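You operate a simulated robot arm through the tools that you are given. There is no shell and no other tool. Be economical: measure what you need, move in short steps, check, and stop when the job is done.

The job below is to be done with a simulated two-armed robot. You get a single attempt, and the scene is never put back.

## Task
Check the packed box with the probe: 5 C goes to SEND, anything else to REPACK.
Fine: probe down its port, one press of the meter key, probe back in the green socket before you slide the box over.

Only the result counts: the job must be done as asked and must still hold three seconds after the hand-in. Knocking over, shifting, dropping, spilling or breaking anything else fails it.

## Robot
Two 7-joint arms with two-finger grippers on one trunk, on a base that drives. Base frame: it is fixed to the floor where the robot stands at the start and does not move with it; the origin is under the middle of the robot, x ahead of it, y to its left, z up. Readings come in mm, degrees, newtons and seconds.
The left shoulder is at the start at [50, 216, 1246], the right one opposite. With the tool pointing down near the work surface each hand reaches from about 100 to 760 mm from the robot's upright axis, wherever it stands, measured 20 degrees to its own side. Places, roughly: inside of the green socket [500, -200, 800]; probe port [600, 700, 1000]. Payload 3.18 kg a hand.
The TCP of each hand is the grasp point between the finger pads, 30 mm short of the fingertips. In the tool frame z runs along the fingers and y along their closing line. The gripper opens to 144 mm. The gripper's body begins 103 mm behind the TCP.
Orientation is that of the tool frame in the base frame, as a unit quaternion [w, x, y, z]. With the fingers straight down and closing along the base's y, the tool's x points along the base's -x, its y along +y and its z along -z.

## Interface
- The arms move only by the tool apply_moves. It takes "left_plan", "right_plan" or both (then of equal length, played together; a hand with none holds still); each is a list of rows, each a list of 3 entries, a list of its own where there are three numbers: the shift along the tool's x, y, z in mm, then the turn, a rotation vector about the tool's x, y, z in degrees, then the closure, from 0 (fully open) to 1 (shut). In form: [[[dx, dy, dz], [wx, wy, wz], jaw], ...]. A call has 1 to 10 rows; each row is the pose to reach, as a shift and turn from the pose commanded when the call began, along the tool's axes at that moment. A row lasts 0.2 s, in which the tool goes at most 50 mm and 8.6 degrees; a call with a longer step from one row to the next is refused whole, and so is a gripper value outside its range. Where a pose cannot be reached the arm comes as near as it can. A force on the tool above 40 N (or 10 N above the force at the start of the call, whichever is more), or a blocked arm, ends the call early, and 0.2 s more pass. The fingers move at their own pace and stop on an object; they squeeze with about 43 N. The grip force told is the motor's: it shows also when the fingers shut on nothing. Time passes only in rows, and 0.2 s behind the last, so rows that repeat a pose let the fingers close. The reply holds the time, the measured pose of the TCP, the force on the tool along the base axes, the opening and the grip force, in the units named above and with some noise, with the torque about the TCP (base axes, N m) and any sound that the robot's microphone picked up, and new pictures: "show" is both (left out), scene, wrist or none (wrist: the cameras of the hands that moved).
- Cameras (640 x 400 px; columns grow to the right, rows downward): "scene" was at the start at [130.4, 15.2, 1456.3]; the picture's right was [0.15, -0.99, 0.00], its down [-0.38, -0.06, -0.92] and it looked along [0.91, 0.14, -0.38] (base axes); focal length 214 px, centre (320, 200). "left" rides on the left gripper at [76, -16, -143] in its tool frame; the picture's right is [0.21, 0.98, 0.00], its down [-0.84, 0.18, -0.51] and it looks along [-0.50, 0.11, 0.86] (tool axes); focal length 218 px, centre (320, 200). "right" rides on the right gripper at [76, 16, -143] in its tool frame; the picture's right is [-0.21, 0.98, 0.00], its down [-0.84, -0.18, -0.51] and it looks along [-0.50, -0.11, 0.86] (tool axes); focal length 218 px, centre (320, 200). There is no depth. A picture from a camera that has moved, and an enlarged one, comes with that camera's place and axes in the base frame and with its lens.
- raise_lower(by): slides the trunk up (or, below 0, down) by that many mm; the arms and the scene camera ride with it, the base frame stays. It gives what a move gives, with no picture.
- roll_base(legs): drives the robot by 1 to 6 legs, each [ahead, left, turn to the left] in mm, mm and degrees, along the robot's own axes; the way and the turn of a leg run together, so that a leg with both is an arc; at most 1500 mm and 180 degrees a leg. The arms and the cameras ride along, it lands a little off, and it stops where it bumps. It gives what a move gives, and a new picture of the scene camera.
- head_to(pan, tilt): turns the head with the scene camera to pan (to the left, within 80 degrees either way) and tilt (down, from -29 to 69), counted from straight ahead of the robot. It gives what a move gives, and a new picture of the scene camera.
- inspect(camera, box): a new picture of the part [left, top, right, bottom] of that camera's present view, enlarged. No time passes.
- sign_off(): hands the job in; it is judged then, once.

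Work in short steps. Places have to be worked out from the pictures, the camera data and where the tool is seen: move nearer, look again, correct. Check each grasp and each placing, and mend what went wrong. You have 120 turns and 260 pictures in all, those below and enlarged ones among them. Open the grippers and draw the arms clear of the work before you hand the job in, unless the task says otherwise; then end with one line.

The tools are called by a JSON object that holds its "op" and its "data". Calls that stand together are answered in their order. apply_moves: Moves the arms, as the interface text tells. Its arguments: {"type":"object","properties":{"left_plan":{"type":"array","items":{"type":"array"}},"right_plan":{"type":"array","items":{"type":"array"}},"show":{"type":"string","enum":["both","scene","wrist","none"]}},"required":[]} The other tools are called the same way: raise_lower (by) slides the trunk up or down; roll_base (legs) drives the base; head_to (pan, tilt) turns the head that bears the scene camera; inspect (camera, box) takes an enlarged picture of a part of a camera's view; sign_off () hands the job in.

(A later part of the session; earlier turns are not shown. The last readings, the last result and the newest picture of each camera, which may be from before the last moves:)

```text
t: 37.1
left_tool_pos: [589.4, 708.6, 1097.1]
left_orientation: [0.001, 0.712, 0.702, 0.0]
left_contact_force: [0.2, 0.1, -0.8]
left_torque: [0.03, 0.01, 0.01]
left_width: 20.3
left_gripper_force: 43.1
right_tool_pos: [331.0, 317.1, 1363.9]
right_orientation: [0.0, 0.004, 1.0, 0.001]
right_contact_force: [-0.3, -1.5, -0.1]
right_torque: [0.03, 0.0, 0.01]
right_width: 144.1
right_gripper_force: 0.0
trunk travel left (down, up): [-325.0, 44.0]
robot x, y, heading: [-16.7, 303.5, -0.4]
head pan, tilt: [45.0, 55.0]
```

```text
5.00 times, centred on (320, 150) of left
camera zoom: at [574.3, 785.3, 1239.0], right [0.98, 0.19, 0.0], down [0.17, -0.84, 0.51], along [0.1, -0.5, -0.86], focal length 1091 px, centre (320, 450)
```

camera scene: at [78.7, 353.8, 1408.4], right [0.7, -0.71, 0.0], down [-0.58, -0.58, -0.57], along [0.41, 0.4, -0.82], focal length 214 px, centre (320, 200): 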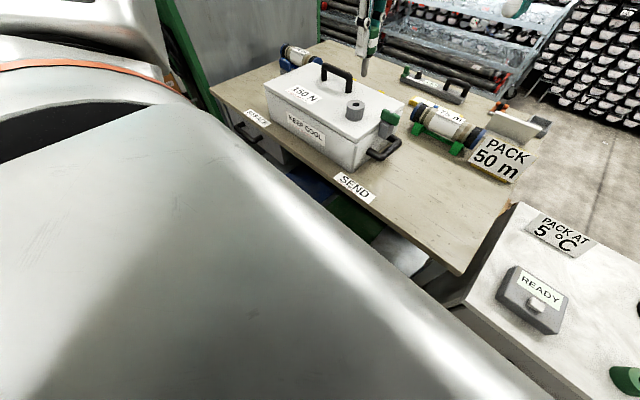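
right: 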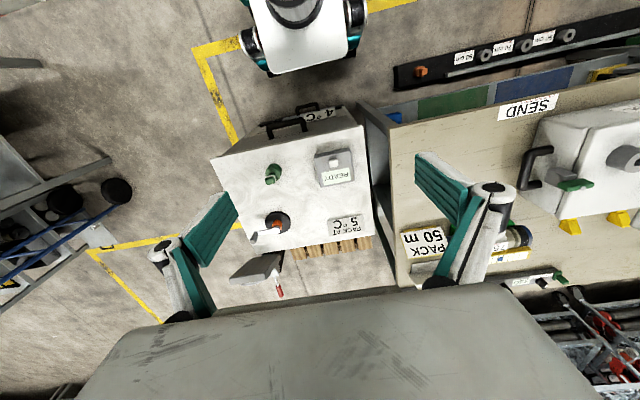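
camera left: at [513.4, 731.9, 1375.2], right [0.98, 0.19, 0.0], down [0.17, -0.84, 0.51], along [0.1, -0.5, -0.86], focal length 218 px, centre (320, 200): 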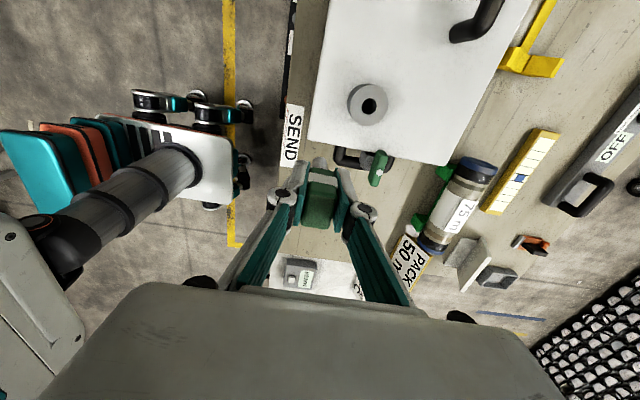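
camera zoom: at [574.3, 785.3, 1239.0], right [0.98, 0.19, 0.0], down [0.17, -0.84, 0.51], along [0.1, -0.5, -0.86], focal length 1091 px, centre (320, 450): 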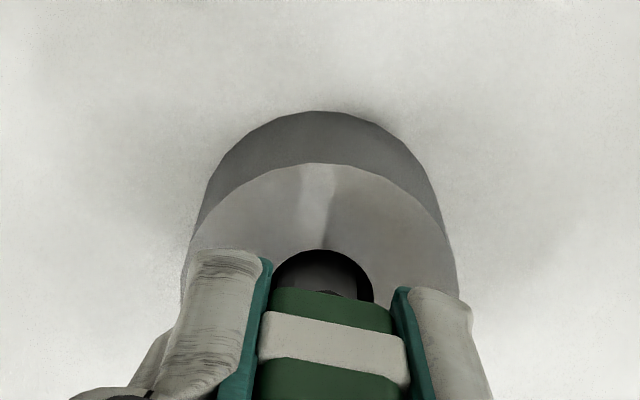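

The stub is in the hole with no force. I lower the rest carefully.

{"op": "apply_moves", "data": {"left_plan": [[[0, 0, 7], [0, 0, 0], 1], [[0, 0, 12], [0, 0, 0], 1], [[0, 0, 15], [0, 0, 0], 1], [[0, 0, 15], [0, 0, 0], 1]], "show": "none"}}

{"op": "inspect", "data": {"camera": "scene", "box": [330, 70, 380, 120]}}

```text
t: 38.1
left_tool_pos: [590.4, 708.4, 1081.5]
left_orientation: [0.0, 0.712, 0.702, -0.001]
left_contact_force: [-0.6, 0.6, -0.3]
left_torque: [0.0, -0.03, 0.0]
left_width: 20.6
left_gripper_force: 42.8
right_tool_pos: [332.0, 317.4, 1364.4]
right_orientation: [0.0, 0.004, 1.0, 0.001]
right_contact_force: [0.4, 0.2, 0.2]
right_torque: [0.03, 0.02, 0.01]
right_width: 143.9
right_gripper_force: 0.1
trunk travel left (down, up): [-325.0, 44.0]
robot x, y, heading: [-11.4, 300.8, -0.4]
head pan, tilt: [45.0, 55.0]
```

```text
8.00 times, centred on (355, 95) of scene
camera zoom: at [78.6, 353.7, 1408.4], right [0.7, -0.71, 0.0], down [-0.58, -0.58, -0.57], along [0.41, 0.4, -0.82], focal length 1716 px, centre (40, 1040)
```

zoom: 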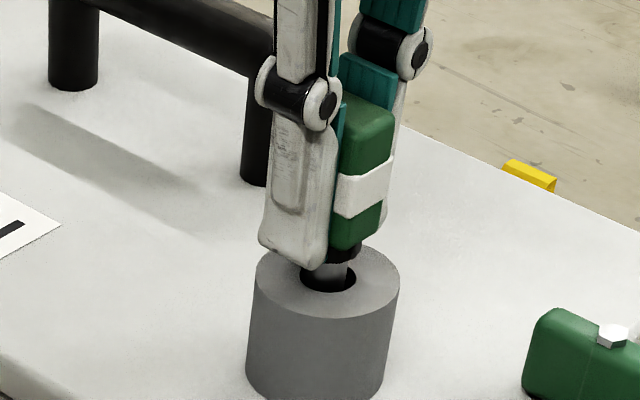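

The collar still sits about 10 mm above the ring; I lower 6 mm more, watching the force.

{"op": "apply_moves", "data": {"left_plan": [[[0, 0, 3], [0, 0, 0], 1], [[0, 0, 6], [0, 0, 0], 1], [[0, 0, 6], [0, 0, 0], 1]], "show": "none"}}

{"op": "inspect", "data": {"camera": "scene", "box": [330, 70, 380, 120]}}

{"op": "head_to", "data": {"pan": -15, "tilt": 45}}

```text
t: 38.9
left_tool_pos: [589.7, 708.5, 1079.8]
left_orientation: [0.003, 0.712, 0.703, 0.003]
left_contact_force: [1.0, 3.9, 23.9]
left_torque: [0.22, -0.05, 0.02]
left_width: 20.7
left_gripper_force: 42.9
right_tool_pos: [329.1, 316.2, 1364.8]
right_orientation: [0.0, 0.003, 1.0, 0.001]
right_contact_force: [0.5, 0.5, 0.3]
right_torque: [0.02, -0.03, 0.01]
right_width: 144.1
right_gripper_force: 0.1
trunk travel left (down, up): [-325.0, 44.0]
robot x, y, heading: [-12.3, 300.9, -0.6]
head pan, tilt: [45.0, 55.0]
```

```text
8.00 times, centred on (355, 95) of scene
camera zoom: at [76.8, 353.0, 1408.8], right [0.7, -0.71, 0.0], down [-0.58, -0.58, -0.57], along [0.41, 0.4, -0.82], focal length 1716 px, centre (40, 1040)
```

zoom: 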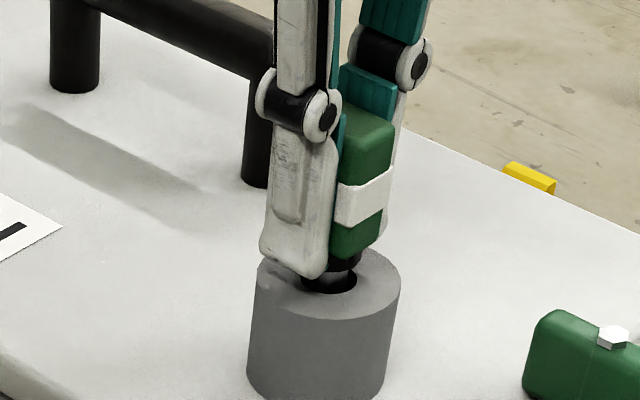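

```text
t: 40.2
left_tool_pos: [589.8, 707.5, 1078.0]
left_orientation: [0.002, 0.712, 0.702, 0.002]
left_contact_force: [5.1, 5.5, 32.7]
left_torque: [0.22, -0.35, 0.03]
left_width: 20.5
left_gripper_force: 42.6
right_tool_pos: [329.2, 315.6, 1363.8]
right_orientation: [-0.001, 0.004, 1.0, 0.001]
right_contact_force: [0.2, 0.0, 0.5]
right_torque: [-0.02, 0.03, 0.0]
right_width: 144.0
right_gripper_force: 0.0
trunk travel left (down, up): [-325.0, 44.0]
robot x, y, heading: [-13.6, 305.3, -0.3]
head pan, tilt: [-15.0, 45.0]
camera scene: at [103.8, 280.4, 1422.0], right [-0.26, -0.96, 0.0], down [-0.68, 0.19, -0.71], along [0.68, -0.19, -0.71], focal length 214 px, centre (320, 200)
```

scene: 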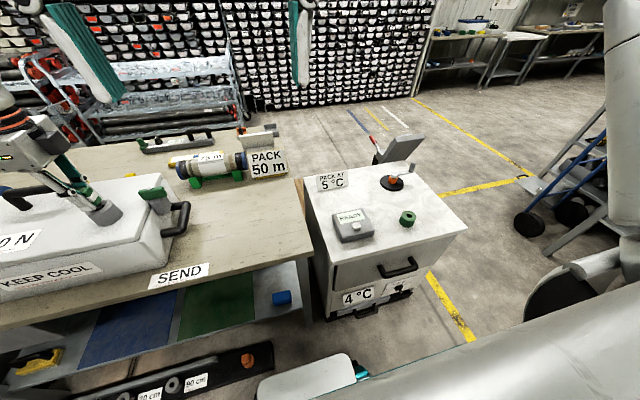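

The stub bottomed out (33 N), so I ease the left hand up 4 mm, still holding the probe. Meanwhile the right hand, closed to a point, heads above the meter key near [519,25].

{"op": "apply_moves", "data": {"left_plan": [[[0, 0, -3], [0, 0, 0], 1], [[0, 0, -4], [0, 0, 0], 1], [[0, 0, -4], [0, 0, 0], 1], [[0, 0, -4], [0, 0, 0], 1], [[0, 0, -4], [0, 0, 0], 1], [[0, 0, -4], [0, 0, 0], 1], [[0, 0, -4], [0, 0, 0], 1], [[0, 0, -4], [0, 0, 0], 1], [[0, 0, -4], [0, 0, 0], 1], [[0, 0, -4], [0, 0, 0], 1]], "right_plan": [[[-17, -27, 34], [0, 0, 0], 0.2], [[-34, -54, 68], [0, 0, 0], 0.4], [[-51, -81, 102], [0, 0, 0], 0.6], [[-68, -108, 136], [0, 0, 0], 0.8], [[-85, -135, 170], [0, 0, 0], 1], [[-102, -162, 204], [0, 0, 0], 1], [[-119, -189, 238], [0, 0, 0], 1], [[-136, -216, 272], [0, 0, 0], 1], [[-153, -243, 306], [0, 0, 0], 1], [[-170, -270, 330], [0, 0, 0], 1]], "show": "both"}}

```text
t: 42.4
left_tool_pos: [589.7, 706.8, 1080.8]
left_orientation: [-0.001, 0.712, 0.702, 0.0]
left_contact_force: [-1.5, 0.9, -0.8]
left_torque: [0.01, 0.04, 0.04]
left_width: 20.5
left_gripper_force: 42.9
right_tool_pos: [500.9, 42.8, 1032.0]
right_orientation: [-0.001, 0.004, 1.0, 0.002]
right_contact_force: [-0.1, -0.8, 0.5]
right_torque: [-0.01, 0.01, -0.03]
right_width: 0.0
right_gripper_force: 30.8
trunk travel left (down, up): [-325.0, 44.0]
robot x, y, heading: [-8.3, 300.7, -0.0]
head pan, tilt: [-15.0, 45.0]
camera scene: at [106.1, 280.6, 1421.8], right [-0.26, -0.96, 0.0], down [-0.68, 0.19, -0.71], along [0.68, -0.19, -0.71], focal length 214 px, centre (320, 200)
camera right: at [425.7, 58.7, 1174.3], right [0.22, 0.98, 0.0], down [0.84, -0.19, 0.51], along [0.49, -0.11, -0.86], focal length 218 px, centre (320, 200)
camera left: at [575.5, 783.7, 1222.2], right [0.98, 0.19, 0.0], down [0.17, -0.85, 0.51], along [0.1, -0.5, -0.86], focal length 218 px, centre (320, 200)
```

scene: 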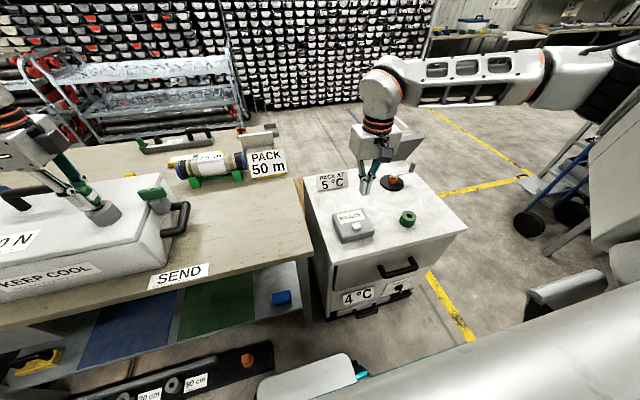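
right: 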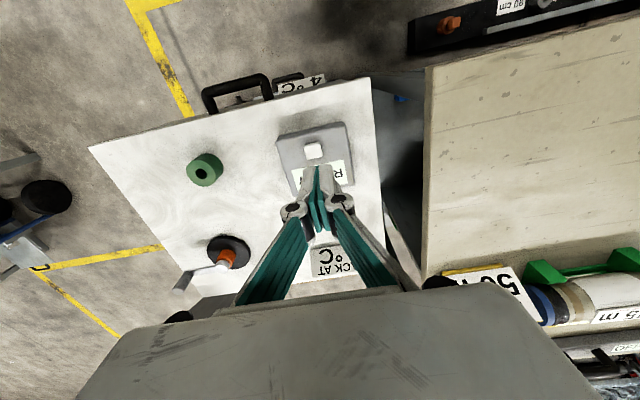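
left: 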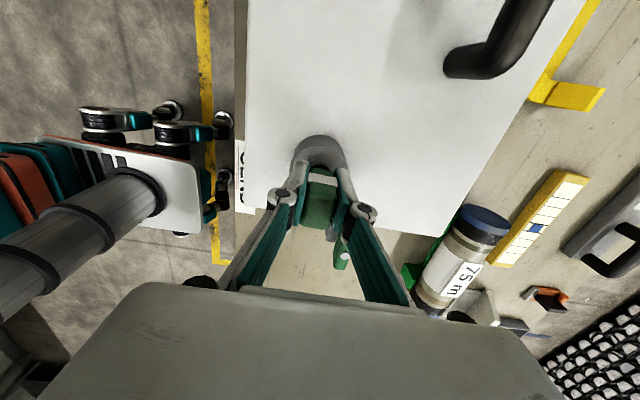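

Key ≈ [543,23,~785]. I move the closed right hand over it at TCP z≈900 and measure again.

{"op": "apply_moves", "data": {"right_plan": [[[-15, -8, 35], [0, 0, 0], 1], [[-30, -15, 70], [0, 0, 0], 1], [[-42, -20, 105], [0, 0, 0], 1], [[-42, -20, 130], [0, 0, 0], 1], [[-42, -20, 130], [0, 0, 0], 1]], "show": "none"}}

{"op": "inspect", "data": {"camera": "right", "box": [260, 60, 400, 230]}}

{"op": "inspect", "data": {"camera": "scene", "box": [320, 150, 420, 250]}}

```text
t: 43.6
left_tool_pos: [590.7, 708.1, 1081.3]
left_orientation: [0.0, 0.712, 0.702, 0.0]
left_contact_force: [0.0, -0.5, 0.0]
left_torque: [-0.02, 0.01, -0.03]
left_width: 20.8
left_gripper_force: 43.1
right_tool_pos: [540.7, 25.9, 901.6]
right_orientation: [-0.001, 0.003, 1.0, 0.001]
right_contact_force: [-0.2, -0.1, 0.8]
right_torque: [0.0, 0.0, -0.02]
right_width: 0.0
right_gripper_force: 30.8
trunk travel left (down, up): [-325.0, 44.0]
robot x, y, heading: [-12.9, 301.6, -0.3]
head pan, tilt: [-15.0, 45.0]
```

```text
2.35 times, centred on (330, 145) of right
camera zoom: at [465.7, 41.2, 1045.6], right [0.22, 0.98, 0.0], down [0.84, -0.19, 0.51], along [0.49, -0.11, -0.86], focal length 514 px, centre (296, 329)
```

zoom: 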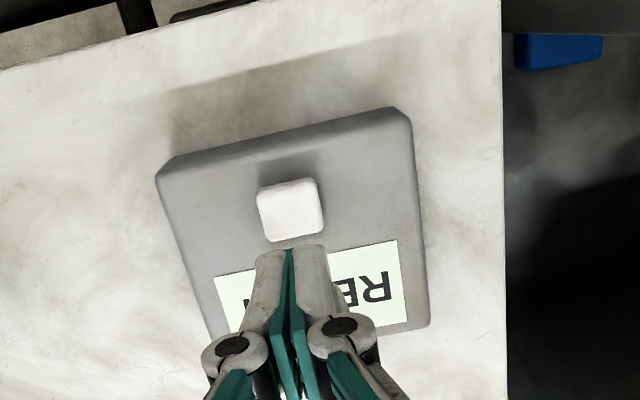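

```text
4.00 times, centred on (370, 200) of scene
camera zoom: at [105.8, 281.6, 1421.9], right [-0.26, -0.96, 0.0], down [-0.68, 0.19, -0.71], along [0.68, -0.19, -0.71], focal length 858 px, centre (120, 200)
```

zoom: 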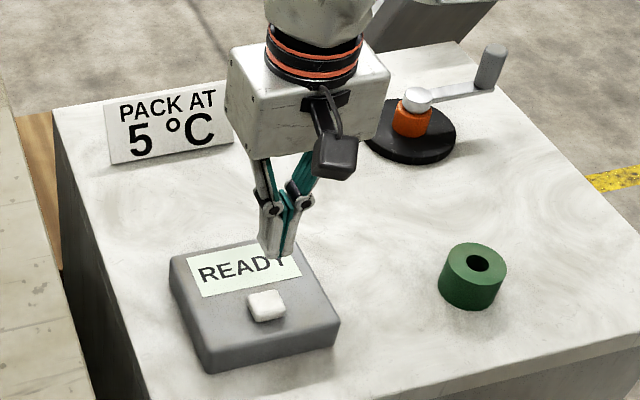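

Key centre ≈ [545,22,~783], about 28 mm wide. I centre and lower to just above it.

{"op": "apply_moves", "data": {"right_plan": [[[-4, -4, 20], [0, 0, 0], 1], [[-4, -4, 50], [0, 0, 0], 1], [[-4, -4, 74], [0, 0, 0], 1], [[-4, -4, 74], [0, 0, 0], 1]], "show": "none"}}

{"op": "inspect", "data": {"camera": "right", "box": [260, 80, 380, 230]}}

{"op": "inspect", "data": {"camera": "scene", "box": [330, 190, 390, 250]}}

```text
t: 44.6
left_tool_pos: [590.0, 707.8, 1079.8]
left_orientation: [0.0, 0.713, 0.702, 0.001]
left_contact_force: [-1.7, 0.0, -0.4]
left_torque: [-0.03, 0.0, 0.03]
left_width: 20.4
left_gripper_force: 43.1
right_tool_pos: [544.7, 23.9, 830.2]
right_orientation: [0.0, 0.003, 1.0, 0.002]
right_contact_force: [0.3, -0.4, 1.4]
right_torque: [-0.05, 0.02, 0.04]
right_width: 5.7
right_gripper_force: 30.8
trunk travel left (down, up): [-325.0, 44.0]
robot x, y, heading: [-9.8, 304.4, -0.5]
head pan, tilt: [-15.0, 45.0]
```

```text
2.67 times, centred on (320, 155) of right
camera zoom: at [468.9, 38.4, 971.9], right [0.22, 0.98, 0.0], down [0.84, -0.19, 0.51], along [0.49, -0.11, -0.86], focal length 582 px, centre (320, 320)
```

zoom: 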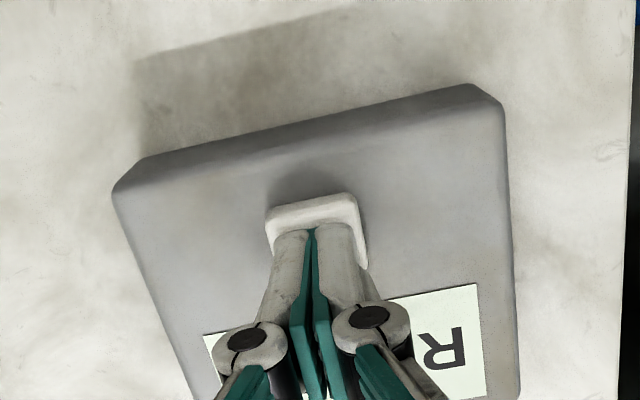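

```text
6.67 times, centred on (360, 220) of scene
camera zoom: at [105.6, 281.5, 1421.9], right [-0.26, -0.96, 0.0], down [-0.68, 0.19, -0.71], along [0.68, -0.19, -0.71], focal length 1430 px, centre (53, 67)
```

zoom: 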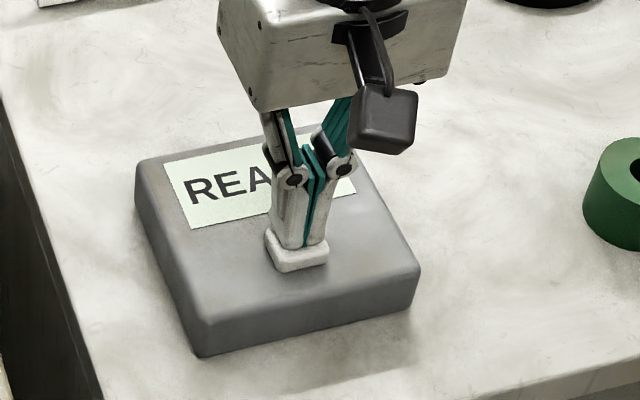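

The fingertips are just touching the key, roughly centred. I press 5–6 mm down once and lift off in the same call.

{"op": "apply_moves", "data": {"right_plan": [[[0, 0, 3], [0, 0, 0], 1], [[0, 0, 6], [0, 0, 0], 1], [[0, 0, 6], [0, 0, 0], 1], [[0, 0, -10], [0, 0, 0], 1], [[0, 0, -40], [0, 0, 0], 1], [[0, 0, -80], [0, 0, 0], 1]], "show": "none"}}

{"op": "inspect", "data": {"camera": "scene", "box": [320, 180, 400, 250]}}

```text
t: 46.0
left_tool_pos: [589.7, 708.6, 1079.6]
left_orientation: [0.0, 0.712, 0.702, 0.001]
left_contact_force: [-0.2, 0.3, 0.1]
left_torque: [-0.02, 0.01, 0.0]
left_width: 20.7
left_gripper_force: 43.7
right_tool_pos: [543.4, 21.5, 908.7]
right_orientation: [0.0, 0.003, 1.0, 0.001]
right_contact_force: [-1.1, -0.7, 0.4]
right_torque: [-0.03, -0.03, 0.0]
right_width: 0.0
right_gripper_force: 30.4
trunk travel left (down, up): [-325.0, 44.0]
robot x, y, heading: [-11.7, 300.0, -0.1]
head pan, tilt: [-15.0, 45.0]
heard: click
```

```text
5.71 times, centred on (360, 215) of scene
camera zoom: at [105.3, 281.8, 1421.9], right [-0.26, -0.96, 0.0], down [-0.68, 0.19, -0.71], along [0.68, -0.19, -0.71], focal length 1226 px, centre (91, 114)
```

zoom: 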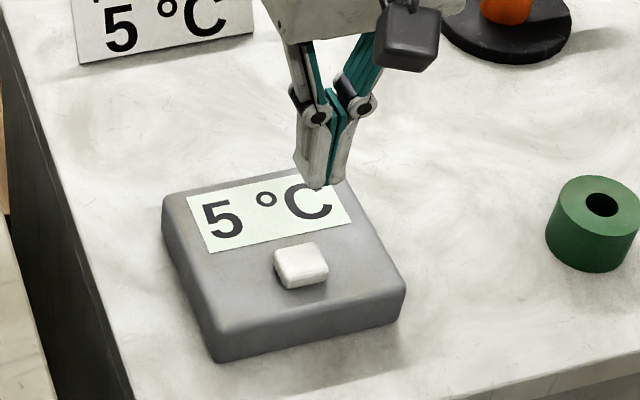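

One click, and the meter shows 5 °C → SEND. I draw the probe straight up out of the port and retract the right hand.

{"op": "apply_moves", "data": {"left_plan": [[[0, 0, -15], [0, 0, 0], 1], [[0, 0, -35], [0, 0, 0], 1], [[0, 0, -60], [0, 0, 0], 1], [[0, 0, -90], [0, 0, 0], 1], [[0, 0, -125], [0, 0, 0], 1], [[0, 0, -150], [0, 0, 0], 1], [[-20, -20, -150], [0, 0, 0], 1], [[-40, -40, -150], [0, 0, 0], 1], [[-70, -50, -150], [0, 0, 0], 1], [[-100, -50, -150], [0, 0, 0], 1]], "right_plan": [[[0, 0, -40], [0, 0, 0], 1], [[0, 0, -80], [0, 0, 0], 1], [[10, 10, -120], [0, 0, 0], 1], [[25, 30, -160], [0, 0, 0], 1], [[45, 55, -195], [0, 0, 0], 1], [[65, 80, -230], [0, 0, 0], 1], [[85, 105, -265], [0, 0, 0], 1], [[105, 130, -300], [0, 0, 0], 1], [[125, 155, -335], [0, 0, 0], 1], [[145, 180, -370], [0, 0, 0], 1]], "show": "scene"}}

{"op": "inspect", "data": {"camera": "scene", "box": [320, 180, 400, 250]}}

```text
t: 48.2
left_tool_pos: [537.6, 611.7, 1230.5]
left_orientation: [0.0, 0.712, 0.702, -0.001]
left_contact_force: [-0.3, 0.5, -0.5]
left_torque: [-0.04, -0.04, -0.02]
left_width: 20.6
left_gripper_force: 42.9
right_tool_pos: [400.4, 206.9, 1280.4]
right_orientation: [-0.001, 0.004, 1.0, 0.001]
right_contact_force: [0.5, -0.2, -0.8]
right_torque: [0.01, -0.03, 0.0]
right_width: 0.0
right_gripper_force: 30.4
trunk travel left (down, up): [-325.0, 44.0]
robot x, y, heading: [-6.9, 303.5, -0.4]
head pan, tilt: [-15.0, 45.0]
camera scene: at [105.3, 282.2, 1421.9], right [-0.26, -0.96, 0.0], down [-0.68, 0.19, -0.71], along [0.68, -0.19, -0.71], focal length 214 px, centre (320, 200)
```

scene: 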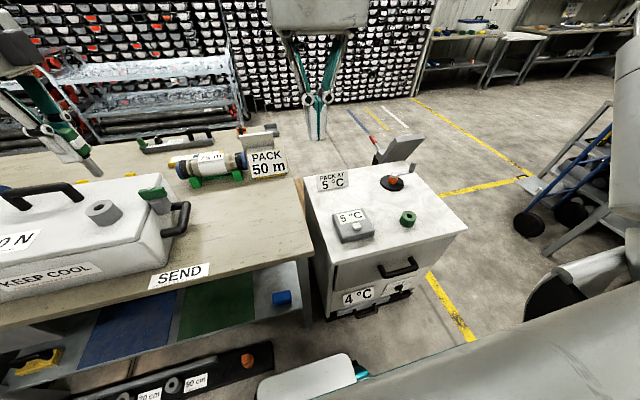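

```text
5.71 times, centred on (360, 215) of scene
camera zoom: at [105.3, 282.2, 1421.9], right [-0.26, -0.96, 0.0], down [-0.68, 0.19, -0.71], along [0.68, -0.19, -0.71], focal length 1226 px, centre (91, 114)
```

zoom: 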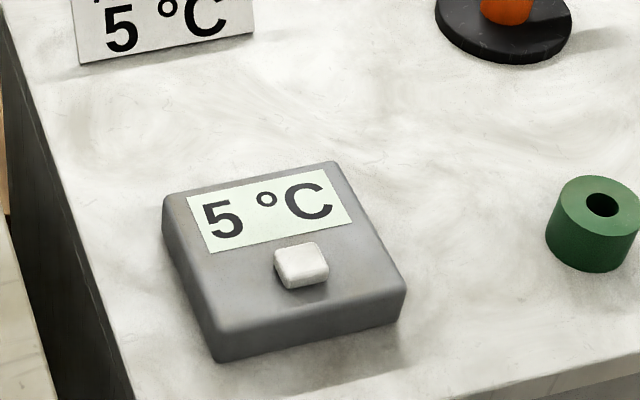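

Display unobstructed: 5 °C. I drive right 800 mm to bring the probe back over its socket.

{"op": "roll_base", "data": {"legs": [[5, -800, 0]]}}

{"op": "apply_moves", "data": {"left_plan": [[[0, 0, 0], [0, 0, -0.8], 1]], "show": "none"}}

{"op": "head_to", "data": {"pan": 25, "tilt": 48}}

{"op": "inspect", "data": {"camera": "left", "box": [250, 80, 390, 240]}}

```text
t: 55.6
left_tool_pos: [539.6, -186.4, 1230.5]
left_orientation: [0.0, 0.71, 0.704, 0.0]
left_contact_force: [-0.3, -0.5, -0.8]
left_torque: [0.02, -0.04, -0.02]
left_width: 20.4
left_gripper_force: 43.3
right_tool_pos: [403.5, -593.3, 1279.1]
right_orientation: [-0.001, 0.0, 1.0, 0.001]
right_contact_force: [-1.2, -0.1, -0.1]
right_torque: [-0.02, -0.04, 0.0]
right_width: 0.0
right_gripper_force: 30.9
trunk travel left (down, up): [-325.0, 44.0]
robot x, y, heading: [-8.9, -500.2, 0.1]
head pan, tilt: [-15.0, 45.0]
camera scene: at [108.8, -519.3, 1421.8], right [-0.26, -0.97, 0.0], down [-0.68, 0.18, -0.71], along [0.68, -0.18, -0.71], focal length 214 px, centre (320, 200)
```

scene: 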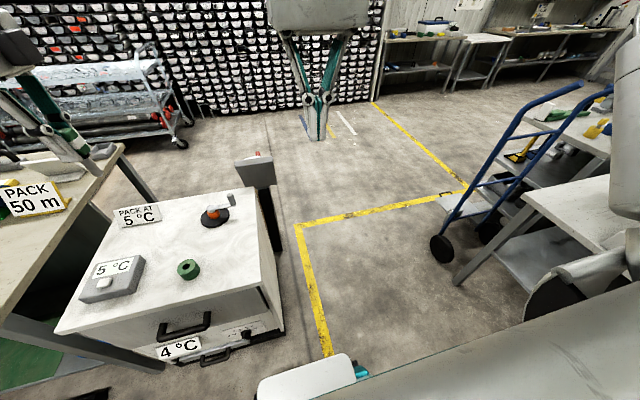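

```text
t: 56.0
left_tool_pos: [539.4, -186.2, 1231.5]
left_orientation: [0.0, 0.705, 0.709, 0.0]
left_contact_force: [0.5, -0.7, -0.3]
left_torque: [-0.01, 0.0, -0.02]
left_width: 20.4
left_gripper_force: 42.8
right_tool_pos: [403.3, -595.1, 1279.3]
right_orientation: [-0.001, 0.001, 1.0, 0.001]
right_contact_force: [-0.2, 0.3, -0.1]
right_torque: [-0.03, 0.0, -0.02]
right_width: 0.0
right_gripper_force: 30.9
trunk travel left (down, up): [-325.0, 44.0]
robot x, y, heading: [-9.3, -498.6, -0.0]
head pan, tilt: [-15.0, 45.0]
```

```text
t: 57.1
left_tool_pos: [540.6, -187.2, 1231.1]
left_orientation: [0.0, 0.705, 0.709, -0.001]
left_contact_force: [0.3, -0.3, -2.1]
left_torque: [-0.01, -0.03, 0.0]
left_width: 20.5
left_gripper_force: 42.7
right_tool_pos: [405.1, -593.4, 1280.4]
right_orientation: [-0.001, 0.0, 1.0, 0.001]
right_contact_force: [0.1, 0.2, -0.2]
right_torque: [0.02, -0.04, 0.01]
right_width: 0.0
right_gripper_force: 30.4
trunk travel left (down, up): [-325.0, 44.0]
robot x, y, heading: [-9.6, -500.1, -0.1]
head pan, tilt: [25.0, 48.0]
camera scene: at [101.7, -465.0, 1417.6], right [0.42, -0.91, 0.0], down [-0.67, -0.31, -0.67], along [0.61, 0.28, -0.74], focal length 214 px, centre (320, 200)
```

scene: 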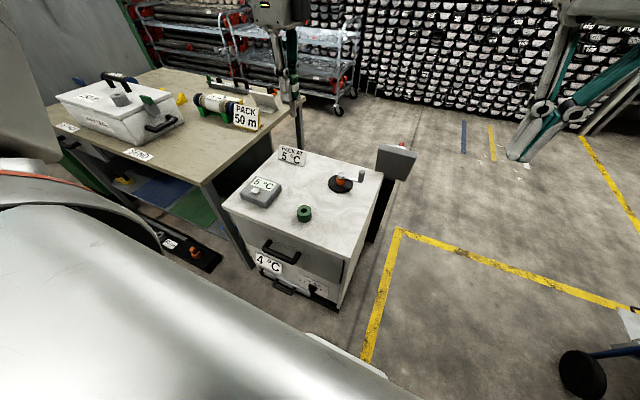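

```text
2.50 times, centred on (320, 160) of left
camera zoom: at [523.6, -110.5, 1372.8], right [0.98, 0.21, 0.0], down [0.18, -0.84, 0.51], along [0.11, -0.5, -0.86], focal length 546 px, centre (320, 300)
```

zoom: 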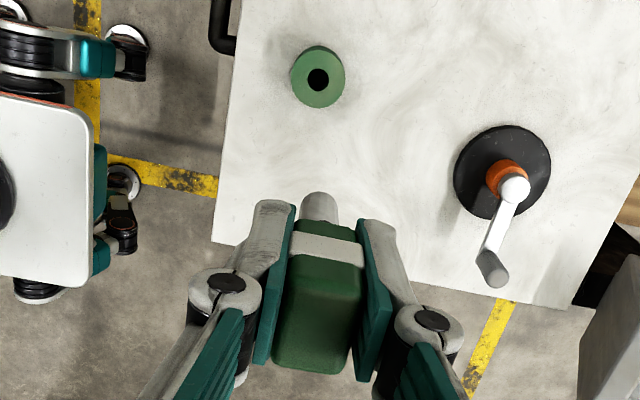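

The recorded grasp pose was TCP [539.5,-191.5,829]. I descend to z≈885 at that xy (tip ~23 mm above socket), then check alignment.

{"op": "apply_moves", "data": {"left_plan": [[[-4.8, -0.5, 48], [0, 0, 0], 1], [[-4.8, -0.5, 96], [0, 0, 0], 1], [[-4.8, -0.5, 144], [0, 0, 0], 1], [[-4.8, -0.5, 192], [0, 0, 0], 1], [[-4.8, -0.5, 240], [0, 0, 0], 1], [[-4.8, -0.5, 285], [0, 0, 0], 1], [[-4.8, -0.5, 320], [0, 0, 0], 1], [[-4.8, -0.5, 345], [0, 0, 0], 1], [[-4.8, -0.5, 345], [0, 0, 0], 1]], "show": "none"}}

{"op": "inspect", "data": {"camera": "left", "box": [290, 110, 350, 190]}}

{"op": "inspect", "data": {"camera": "scene", "box": [280, 180, 330, 230]}}

```text
t: 59.1
left_tool_pos: [538.2, -191.5, 886.1]
left_orientation: [0.0, 0.705, 0.709, 0.0]
left_contact_force: [-0.2, -0.3, -0.9]
left_torque: [0.02, 0.0, -0.02]
left_width: 20.7
left_gripper_force: 42.9
right_tool_pos: [403.9, -593.7, 1280.2]
right_orientation: [0.001, 0.001, 1.0, 0.001]
right_contact_force: [-0.1, 0.6, 0.7]
right_torque: [0.0, 0.01, 0.02]
right_width: 0.2
right_gripper_force: 30.9
trunk travel left (down, up): [-325.0, 44.0]
robot x, y, heading: [-8.0, -501.9, -0.1]
head pan, tilt: [25.0, 48.0]
```

```text
5.00 times, centred on (320, 150) of left
camera zoom: at [522.5, -115.6, 1027.2], right [0.98, 0.21, 0.0], down [0.18, -0.84, 0.51], along [0.11, -0.5, -0.86], focal length 1091 px, centre (320, 450)
```

zoom: 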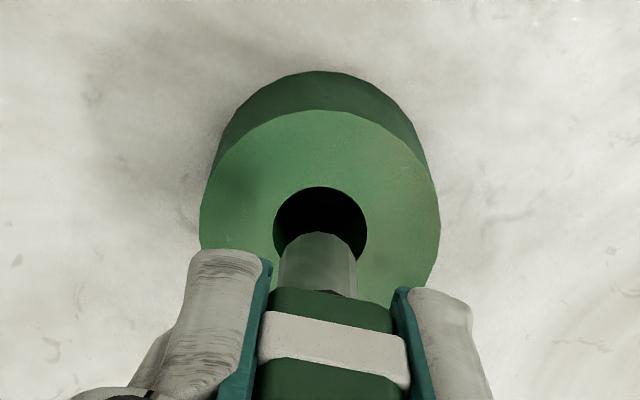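

```text
8.00 times, centred on (305, 205) of scene
camera zoom: at [101.3, -465.0, 1417.7], right [0.42, -0.91, 0.0], down [-0.67, -0.31, -0.67], along [0.61, 0.28, -0.74], focal length 1716 px, centre (440, 160)
```

zoom: 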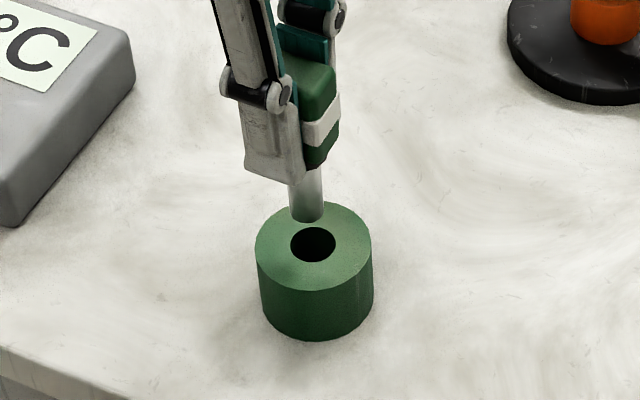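

Alignment looks good (within 2 mm). With a +1 mm x trim I lower to z≈850, watching for force.

{"op": "apply_moves", "data": {"left_plan": [[[-0.5, 1.2, 8], [0, 0, 0], 1], [[-0.5, 1.2, 16], [0, 0, 0], 1], [[-0.5, 1.2, 24], [0, 0, 0], 1], [[-0.5, 1.2, 32], [0, 0, 0], 1], [[-0.5, 1.2, 38], [0, 0, 0], 1], [[-0.5, 1.2, 38], [0, 0, 0], 1]], "show": "none"}}

{"op": "inspect", "data": {"camera": "scene", "box": [280, 180, 330, 230]}}

```text
t: 60.5
left_tool_pos: [528.9, -182.9, 866.1]
left_orientation: [0.001, 0.705, 0.709, 0.0]
left_contact_force: [0.5, -0.2, -1.1]
left_torque: [0.0, 0.0, -0.01]
left_width: 20.2
left_gripper_force: 43.0
left hand out of reach, approached as far as the arm can: row 2, 3, 4, 5, 6
right_tool_pos: [403.2, -594.8, 1280.0]
right_orientation: [-0.001, 0.001, 1.0, 0.001]
right_contact_force: [0.5, -1.0, 0.1]
right_torque: [-0.03, -0.02, -0.01]
right_width: 0.0
right_gripper_force: 30.5
trunk travel left (down, up): [-325.0, 44.0]
robot x, y, heading: [-8.0, -500.0, -0.2]
head pan, tilt: [25.0, 48.0]
```

```text
8.00 times, centred on (305, 205) of scene
camera zoom: at [101.6, -464.9, 1417.6], right [0.42, -0.91, 0.0], down [-0.67, -0.31, -0.67], along [0.61, 0.28, -0.74], focal length 1716 px, centre (440, 160)
```

zoom: 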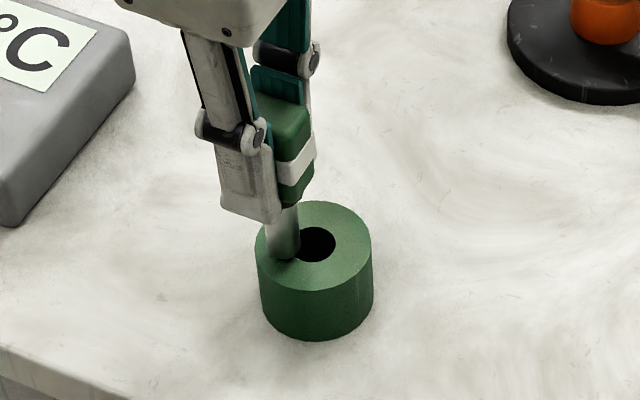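

The arm ran into a reach limit just before insertion (no contact force). I go back up to z≈890 over the socket; then I'll lower with the trunk, which keeps the arm's shape.

{"op": "apply_moves", "data": {"left_plan": [[[0, 0, -24], [0, 0, 0], 1], [[-9, 10.5, -24], [0, 0, 0], 1], [[-9, 10.5, -24], [0, 0, 0], 1]], "show": "none"}}

{"op": "inspect", "data": {"camera": "left", "box": [290, 110, 350, 190]}}

{"op": "inspect", "data": {"camera": "scene", "box": [280, 180, 330, 230]}}

```text
t: 61.3
left_tool_pos: [539.6, -193.3, 891.7]
left_orientation: [0.0, 0.705, 0.709, 0.0]
left_contact_force: [0.1, 0.8, 0.0]
left_torque: [0.0, -0.02, 0.0]
left_width: 20.7
left_gripper_force: 43.0
right_tool_pos: [403.0, -593.9, 1280.0]
right_orientation: [0.0, 0.001, 1.0, 0.001]
right_contact_force: [-0.8, -0.1, -0.4]
right_torque: [-0.02, -0.02, 0.01]
right_width: 0.1
right_gripper_force: 30.5
trunk travel left (down, up): [-325.0, 44.0]
robot x, y, heading: [-12.2, -496.0, 0.1]
head pan, tilt: [25.0, 48.0]
```

```text
5.00 times, centred on (320, 150) of left
camera zoom: at [523.0, -116.5, 1033.3], right [0.98, 0.21, 0.0], down [0.18, -0.84, 0.51], along [0.11, -0.5, -0.86], focal length 1091 px, centre (320, 450)
```

zoom: 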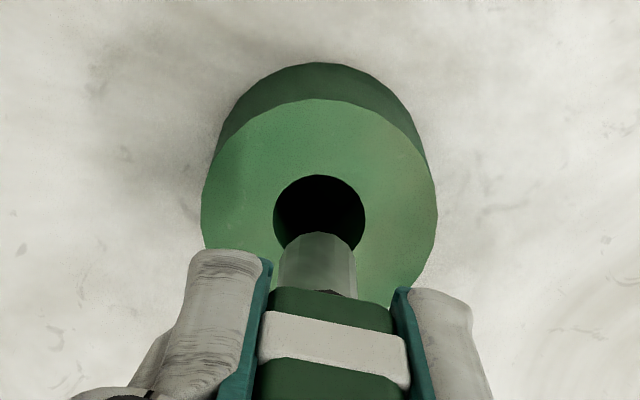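

```text
8.00 times, centred on (305, 205) of scene
camera zoom: at [100.9, -464.9, 1417.7], right [0.42, -0.91, 0.0], down [-0.67, -0.31, -0.67], along [0.61, 0.28, -0.74], focal length 1716 px, centre (440, 160)
```

zoom: 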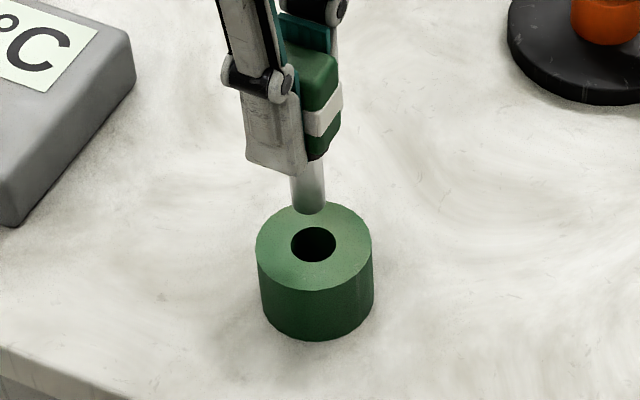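

Well aligned. I lower the trunk 24 mm, then check position before the stub enters.

{"op": "raise_lower", "data": {"by": -24}}

{"op": "inspect", "data": {"camera": "scene", "box": [280, 180, 330, 230]}}

{"op": "inspect", "data": {"camera": "left", "box": [290, 110, 350, 190]}}

```text
t: 62.0
left_tool_pos: [539.4, -191.3, 865.7]
left_orientation: [0.0, 0.705, 0.709, 0.0]
left_contact_force: [0.3, -0.5, -0.6]
left_torque: [-0.01, -0.01, -0.01]
left_width: 20.5
left_gripper_force: 43.9
right_tool_pos: [402.3, -594.5, 1257.1]
right_orientation: [0.001, 0.001, 1.0, 0.001]
right_contact_force: [0.5, -0.9, 0.4]
right_torque: [0.03, -0.01, -0.01]
right_width: 0.1
right_gripper_force: 30.7
trunk travel left (down, up): [-301.0, 68.0]
robot x, y, heading: [-9.1, -500.4, 0.1]
head pan, tilt: [25.0, 48.0]
```

```text
8.00 times, centred on (305, 205) of scene
camera zoom: at [104.2, -464.9, 1393.3], right [0.42, -0.91, 0.0], down [-0.67, -0.31, -0.67], along [0.61, 0.28, -0.74], focal length 1716 px, centre (440, 160)
```

zoom: 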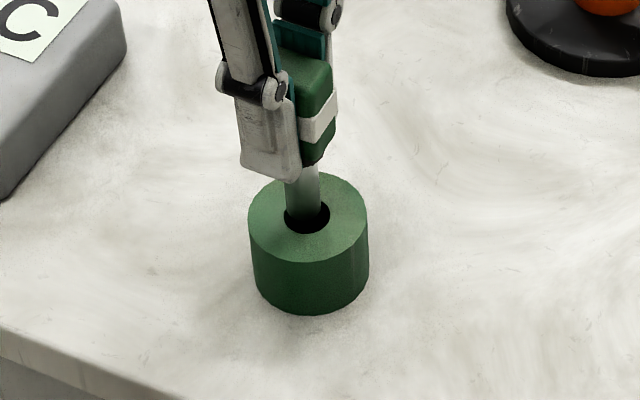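

```text
5.00 times, centred on (320, 150) of left
camera zoom: at [522.9, -115.6, 1007.7], right [0.98, 0.21, 0.0], down [0.18, -0.84, 0.51], along [0.11, -0.5, -0.86], focal length 1091 px, centre (320, 450)
```

zoom: 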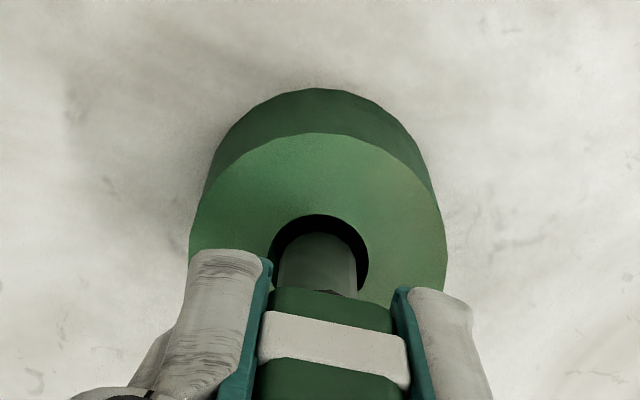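

The stub has entered; shift 1.5 mm in -y to centre, then lower the trunk further.

{"op": "apply_moves", "data": {"left_plan": [[[-1.5, 0.4, 0], [0, 0, 0], 1]], "show": "none"}}

{"op": "raise_lower", "data": {"by": -22}}

{"op": "raise_lower", "data": {"by": -8}}

{"op": "inspect", "data": {"camera": "scene", "box": [280, 170, 330, 220]}}

```text
t: 62.4
left_tool_pos: [539.2, -192.9, 863.3]
left_orientation: [0.0, 0.705, 0.709, 0.0]
left_contact_force: [0.7, 0.3, -0.4]
left_torque: [-0.02, 0.06, -0.03]
left_width: 20.6
left_gripper_force: 42.7
right_tool_pos: [403.7, -593.8, 1256.9]
right_orientation: [0.0, 0.002, 1.0, 0.001]
right_contact_force: [-0.1, -0.4, -0.3]
right_torque: [0.01, 0.0, -0.01]
right_width: 0.0
right_gripper_force: 30.5
trunk travel left (down, up): [-301.0, 68.0]
robot x, y, heading: [-8.7, -499.3, 0.1]
head pan, tilt: [25.0, 48.0]
```

```text
t: 63.1
left_tool_pos: [540.4, -193.8, 844.6]
left_orientation: [0.001, 0.705, 0.709, 0.001]
left_contact_force: [-0.5, -0.1, -0.9]
left_torque: [0.03, -0.06, -0.01]
left_width: 20.4
left_gripper_force: 43.0
right_tool_pos: [403.6, -594.9, 1235.1]
right_orientation: [0.0, 0.001, 1.0, 0.001]
right_contact_force: [-0.3, 0.6, 0.0]
right_torque: [-0.03, -0.02, 0.03]
right_width: 0.0
right_gripper_force: 30.7
trunk travel left (down, up): [-279.0, 90.0]
robot x, y, heading: [-9.1, -496.8, -0.3]
head pan, tilt: [25.0, 48.0]
```

```text
t: 63.6
left_tool_pos: [541.0, -193.5, 834.2]
left_orientation: [0.0, 0.705, 0.71, 0.0]
left_contact_force: [0.2, -0.5, -0.5]
left_torque: [0.03, 0.02, -0.03]
left_width: 20.5
left_gripper_force: 43.1
right_tool_pos: [403.4, -594.5, 1226.9]
right_orientation: [0.0, 0.0, 1.0, 0.001]
right_contact_force: [0.1, -1.0, 0.2]
right_torque: [0.01, -0.02, 0.0]
right_width: 0.2
right_gripper_force: 30.5
trunk travel left (down, up): [-271.0, 98.0]
robot x, y, heading: [-10.3, -498.9, -0.1]
head pan, tilt: [25.0, 48.0]
```

```text
8.00 times, centred on (305, 195) of scene
camera zoom: at [112.9, -464.9, 1362.5], right [0.42, -0.91, 0.0], down [-0.67, -0.31, -0.67], along [0.61, 0.28, -0.74], focal length 1716 px, centre (440, 240)
```

zoom: 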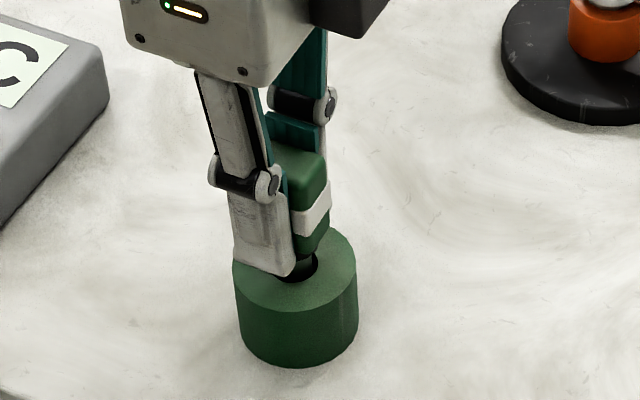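

Nearly seated (original TCP z 829.3). Lower 5 mm more.

{"op": "raise_lower", "data": {"by": -5}}

```text
t: 64.2
left_tool_pos: [539.9, -192.4, 829.2]
left_orientation: [0.0, 0.706, 0.709, -0.001]
left_contact_force: [0.6, 0.5, -0.7]
left_torque: [-0.02, -0.02, 0.0]
left_width: 20.7
left_gripper_force: 42.6
right_tool_pos: [404.0, -593.9, 1220.8]
right_orientation: [0.0, 0.001, 1.0, 0.0]
right_contact_force: [0.4, -0.6, -0.4]
right_torque: [0.01, -0.01, 0.01]
right_width: 0.0
right_gripper_force: 31.1
trunk travel left (down, up): [-266.0, 103.0]
robot x, y, heading: [-7.0, -499.4, -0.1]
head pan, tilt: [25.0, 48.0]
```

Exactly at the original grasp pose. I open the jaws and check that the probe stands.

{"op": "apply_moves", "data": {"left_plan": [[[0, 0, 0], [0, 0, 0], 0.8], [[0, 0, 0], [0, 0, 0], 0.65], [[0, 0, 0], [0, 0, 0], 0.55], [[0, 0, 0], [0, 0, 0], 0.55]], "show": "none"}}

{"op": "inspect", "data": {"camera": "scene", "box": [280, 170, 330, 220]}}

```text
t: 65.2
left_tool_pos: [539.2, -193.9, 830.3]
left_orientation: [0.001, 0.705, 0.709, 0.001]
left_contact_force: [-0.2, -0.1, -0.1]
left_torque: [0.02, -0.04, 0.01]
left_width: 64.8
left_gripper_force: 0.2
right_tool_pos: [404.4, -594.3, 1221.4]
right_orientation: [-0.001, 0.001, 1.0, 0.001]
right_contact_force: [0.6, 0.2, -0.1]
right_torque: [0.01, -0.01, -0.02]
right_width: 0.0
right_gripper_force: 31.0
trunk travel left (down, up): [-266.0, 103.0]
robot x, y, heading: [-9.8, -498.6, 0.1]
head pan, tilt: [25.0, 48.0]
```

```text
8.00 times, centred on (305, 195) of scene
camera zoom: at [115.5, -464.9, 1357.3], right [0.42, -0.91, 0.0], down [-0.67, -0.31, -0.67], along [0.61, 0.28, -0.74], focal length 1716 px, centre (440, 240)
```

zoom: 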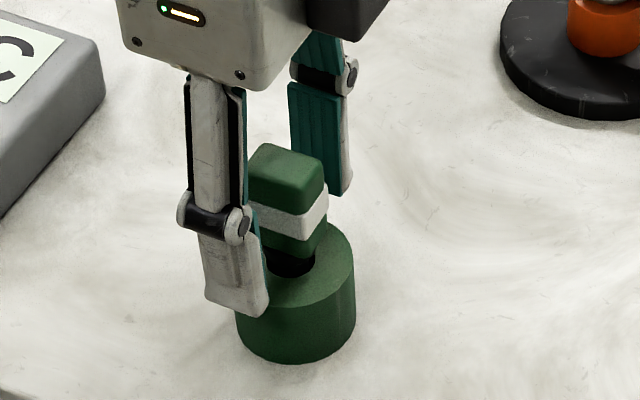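

The probe stands in its socket as at the start. I back off straight up with the trunk, then the arm.

{"op": "raise_lower", "data": {"by": 90}}

{"op": "apply_moves", "data": {"left_plan": [[[0, 0, -45], [0, 0, 0], 0.55], [[0, 0, -90], [0, 0, 0], 0.55], [[0, 0, -135], [0, 0, 0], 0.55], [[0, 0, -180], [0, 0, 0], 0.55], [[0, 0, -225], [0, 0, 0], 0.55], [[0, 0, -270], [0, 0, 0], 0.55], [[0, 0, -300], [0, 0, 0], 0.55]], "show": "wrist"}}

{"op": "inspect", "data": {"camera": "scene", "box": [220, 140, 400, 250]}}

```text
t: 66.4
left_tool_pos: [539.6, -193.8, 919.3]
left_orientation: [0.0, 0.705, 0.709, -0.001]
left_contact_force: [0.2, 0.2, 0.5]
left_torque: [0.0, -0.02, 0.01]
left_width: 64.9
left_gripper_force: 0.1
right_tool_pos: [403.5, -594.1, 1310.5]
right_orientation: [-0.002, 0.001, 1.0, 0.001]
right_contact_force: [-0.3, -0.1, 0.3]
right_torque: [0.02, -0.02, 0.0]
right_width: 0.0
right_gripper_force: 31.4
trunk travel left (down, up): [-356.0, 13.0]
robot x, y, heading: [-11.2, -498.5, -0.5]
head pan, tilt: [25.0, 48.0]
```

```text
t: 68.0
left_tool_pos: [539.2, -192.9, 1221.3]
left_orientation: [-0.001, 0.706, 0.709, 0.0]
left_contact_force: [-0.4, -0.4, -0.9]
left_torque: [0.01, 0.02, -0.01]
left_width: 64.8
left_gripper_force: 0.0
right_tool_pos: [404.2, -593.4, 1310.6]
right_orientation: [-0.001, 0.001, 1.0, 0.001]
right_contact_force: [0.2, 0.5, 0.2]
right_torque: [0.03, 0.01, 0.0]
right_width: 0.0
right_gripper_force: 30.8
trunk travel left (down, up): [-356.0, 13.0]
robot x, y, heading: [-4.9, -501.5, 0.1]
head pan, tilt: [25.0, 48.0]
camera left: at [522.8, -117.8, 1363.6], right [0.98, 0.21, 0.0], down [0.18, -0.84, 0.51], along [0.11, -0.5, -0.86], focal length 218 px, centre (320, 200)
```

left: 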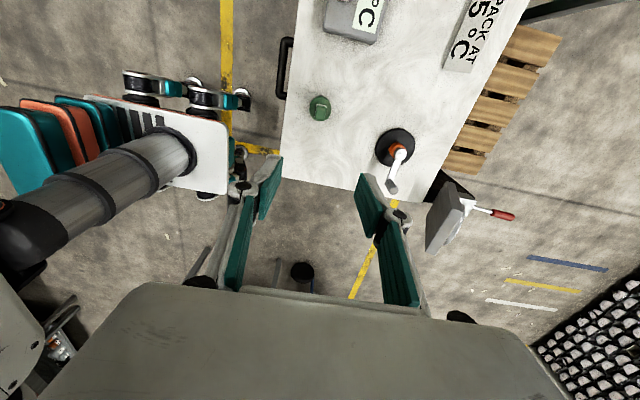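

```text
3.56 times, centred on (310, 195) of scene
camera zoom: at [101.0, -465.0, 1448.3], right [0.42, -0.91, 0.0], down [-0.67, -0.31, -0.67], along [0.61, 0.28, -0.74], focal length 763 px, centre (356, 218)
```

zoom: 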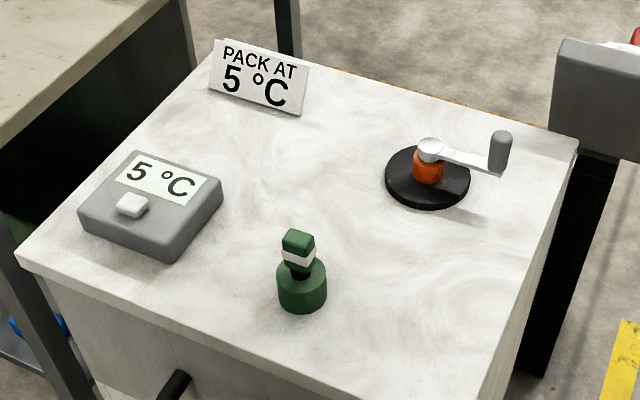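

Probe restored, nothing disturbed. Now the box: I drive left to y≈150 so the left hand can take the black end handle, and look at it.

{"op": "roll_base", "data": {"legs": [[0, 650, 0]]}}

{"op": "head_to", "data": {"pan": 38, "tilt": 40}}

{"op": "inspect", "data": {"camera": "left", "box": [200, 0, 520, 220]}}

{"op": "inspect", "data": {"camera": "scene", "box": [200, 80, 500, 260]}}

```text
t: 74.3
left_tool_pos: [542.9, 463.6, 1219.7]
left_orientation: [0.0, 0.707, 0.708, 0.0]
left_contact_force: [-0.5, -1.2, 0.3]
left_torque: [-0.01, -0.03, -0.02]
left_width: 64.6
left_gripper_force: 0.1
right_tool_pos: [404.5, 63.9, 1311.8]
right_orientation: [-0.001, 0.003, 1.0, 0.001]
right_contact_force: [-0.6, 1.6, 0.1]
right_torque: [0.02, 0.02, 0.01]
right_width: 0.0
right_gripper_force: 31.1
trunk travel left (down, up): [-356.0, 13.0]
robot x, y, heading: [-7.9, 159.7, -0.1]
head pan, tilt: [25.0, 48.0]
camera scene: at [102.7, 194.1, 1448.3], right [0.42, -0.91, 0.0], down [-0.67, -0.31, -0.67], along [0.61, 0.28, -0.74], focal length 214 px, centre (320, 200)
```

scene: 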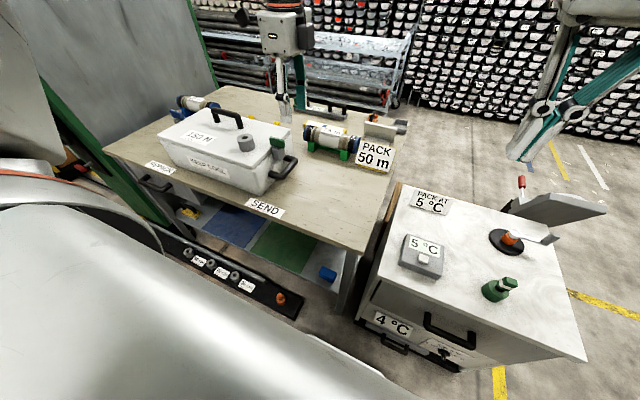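

```text
t: 75.0
left_tool_pos: [543.4, 461.8, 1221.6]
left_orientation: [0.0, 0.707, 0.708, -0.001]
left_contact_force: [-0.7, -0.4, 0.2]
left_torque: [0.0, -0.02, -0.01]
left_width: 64.6
left_gripper_force: 0.0
right_tool_pos: [405.5, 62.8, 1310.4]
right_orientation: [0.0, 0.002, 1.0, 0.001]
right_contact_force: [-0.2, 0.9, 1.4]
right_torque: [0.01, 0.01, 0.0]
right_width: 0.4
right_gripper_force: 31.1
trunk travel left (down, up): [-356.0, 13.0]
robot x, y, heading: [-9.6, 163.7, -0.2]
head pan, tilt: [38.0, 40.0]
camera scene: at [98.4, 213.0, 1459.7], right [0.61, -0.79, 0.0], down [-0.51, -0.39, -0.77], along [0.61, 0.47, -0.64], focal length 214 px, centre (320, 200)
```

scene: 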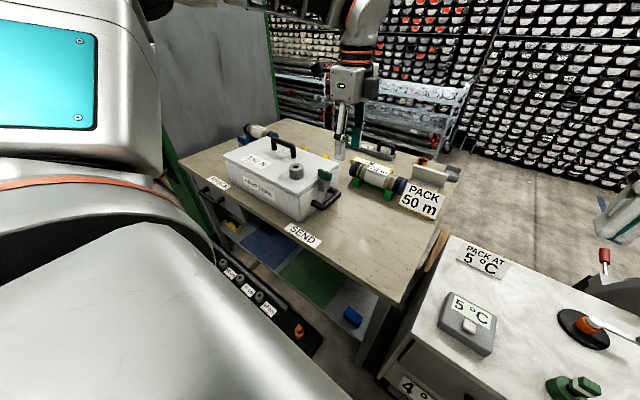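

```text
1.82 times, centred on (360, 110) of left
camera zoom: at [526.0, 539.6, 1363.1], right [0.98, 0.21, 0.0], down [0.18, -0.84, 0.51], along [0.11, -0.5, -0.86], focal length 397 px, centre (247, 364)
```

zoom: 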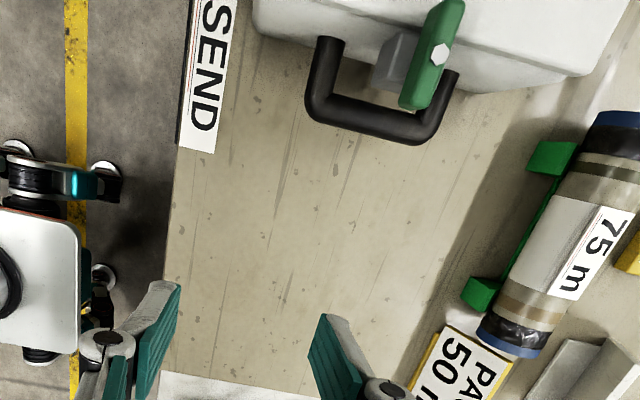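

```text
2.13 times, centred on (350, 170) of scene
camera zoom: at [98.4, 213.0, 1459.7], right [0.61, -0.79, 0.0], down [-0.51, -0.39, -0.77], along [0.61, 0.47, -0.64], focal length 458 px, centre (256, 264)
```

zoom: 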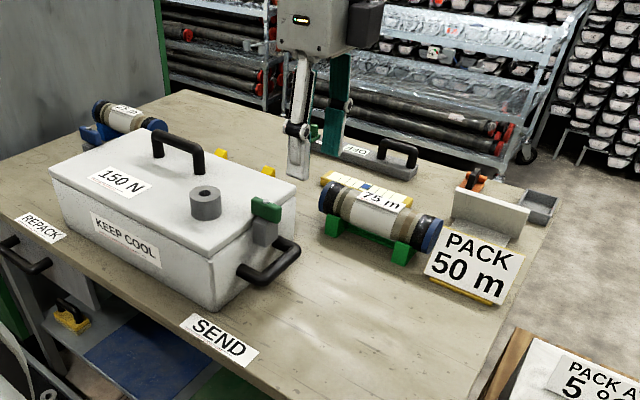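

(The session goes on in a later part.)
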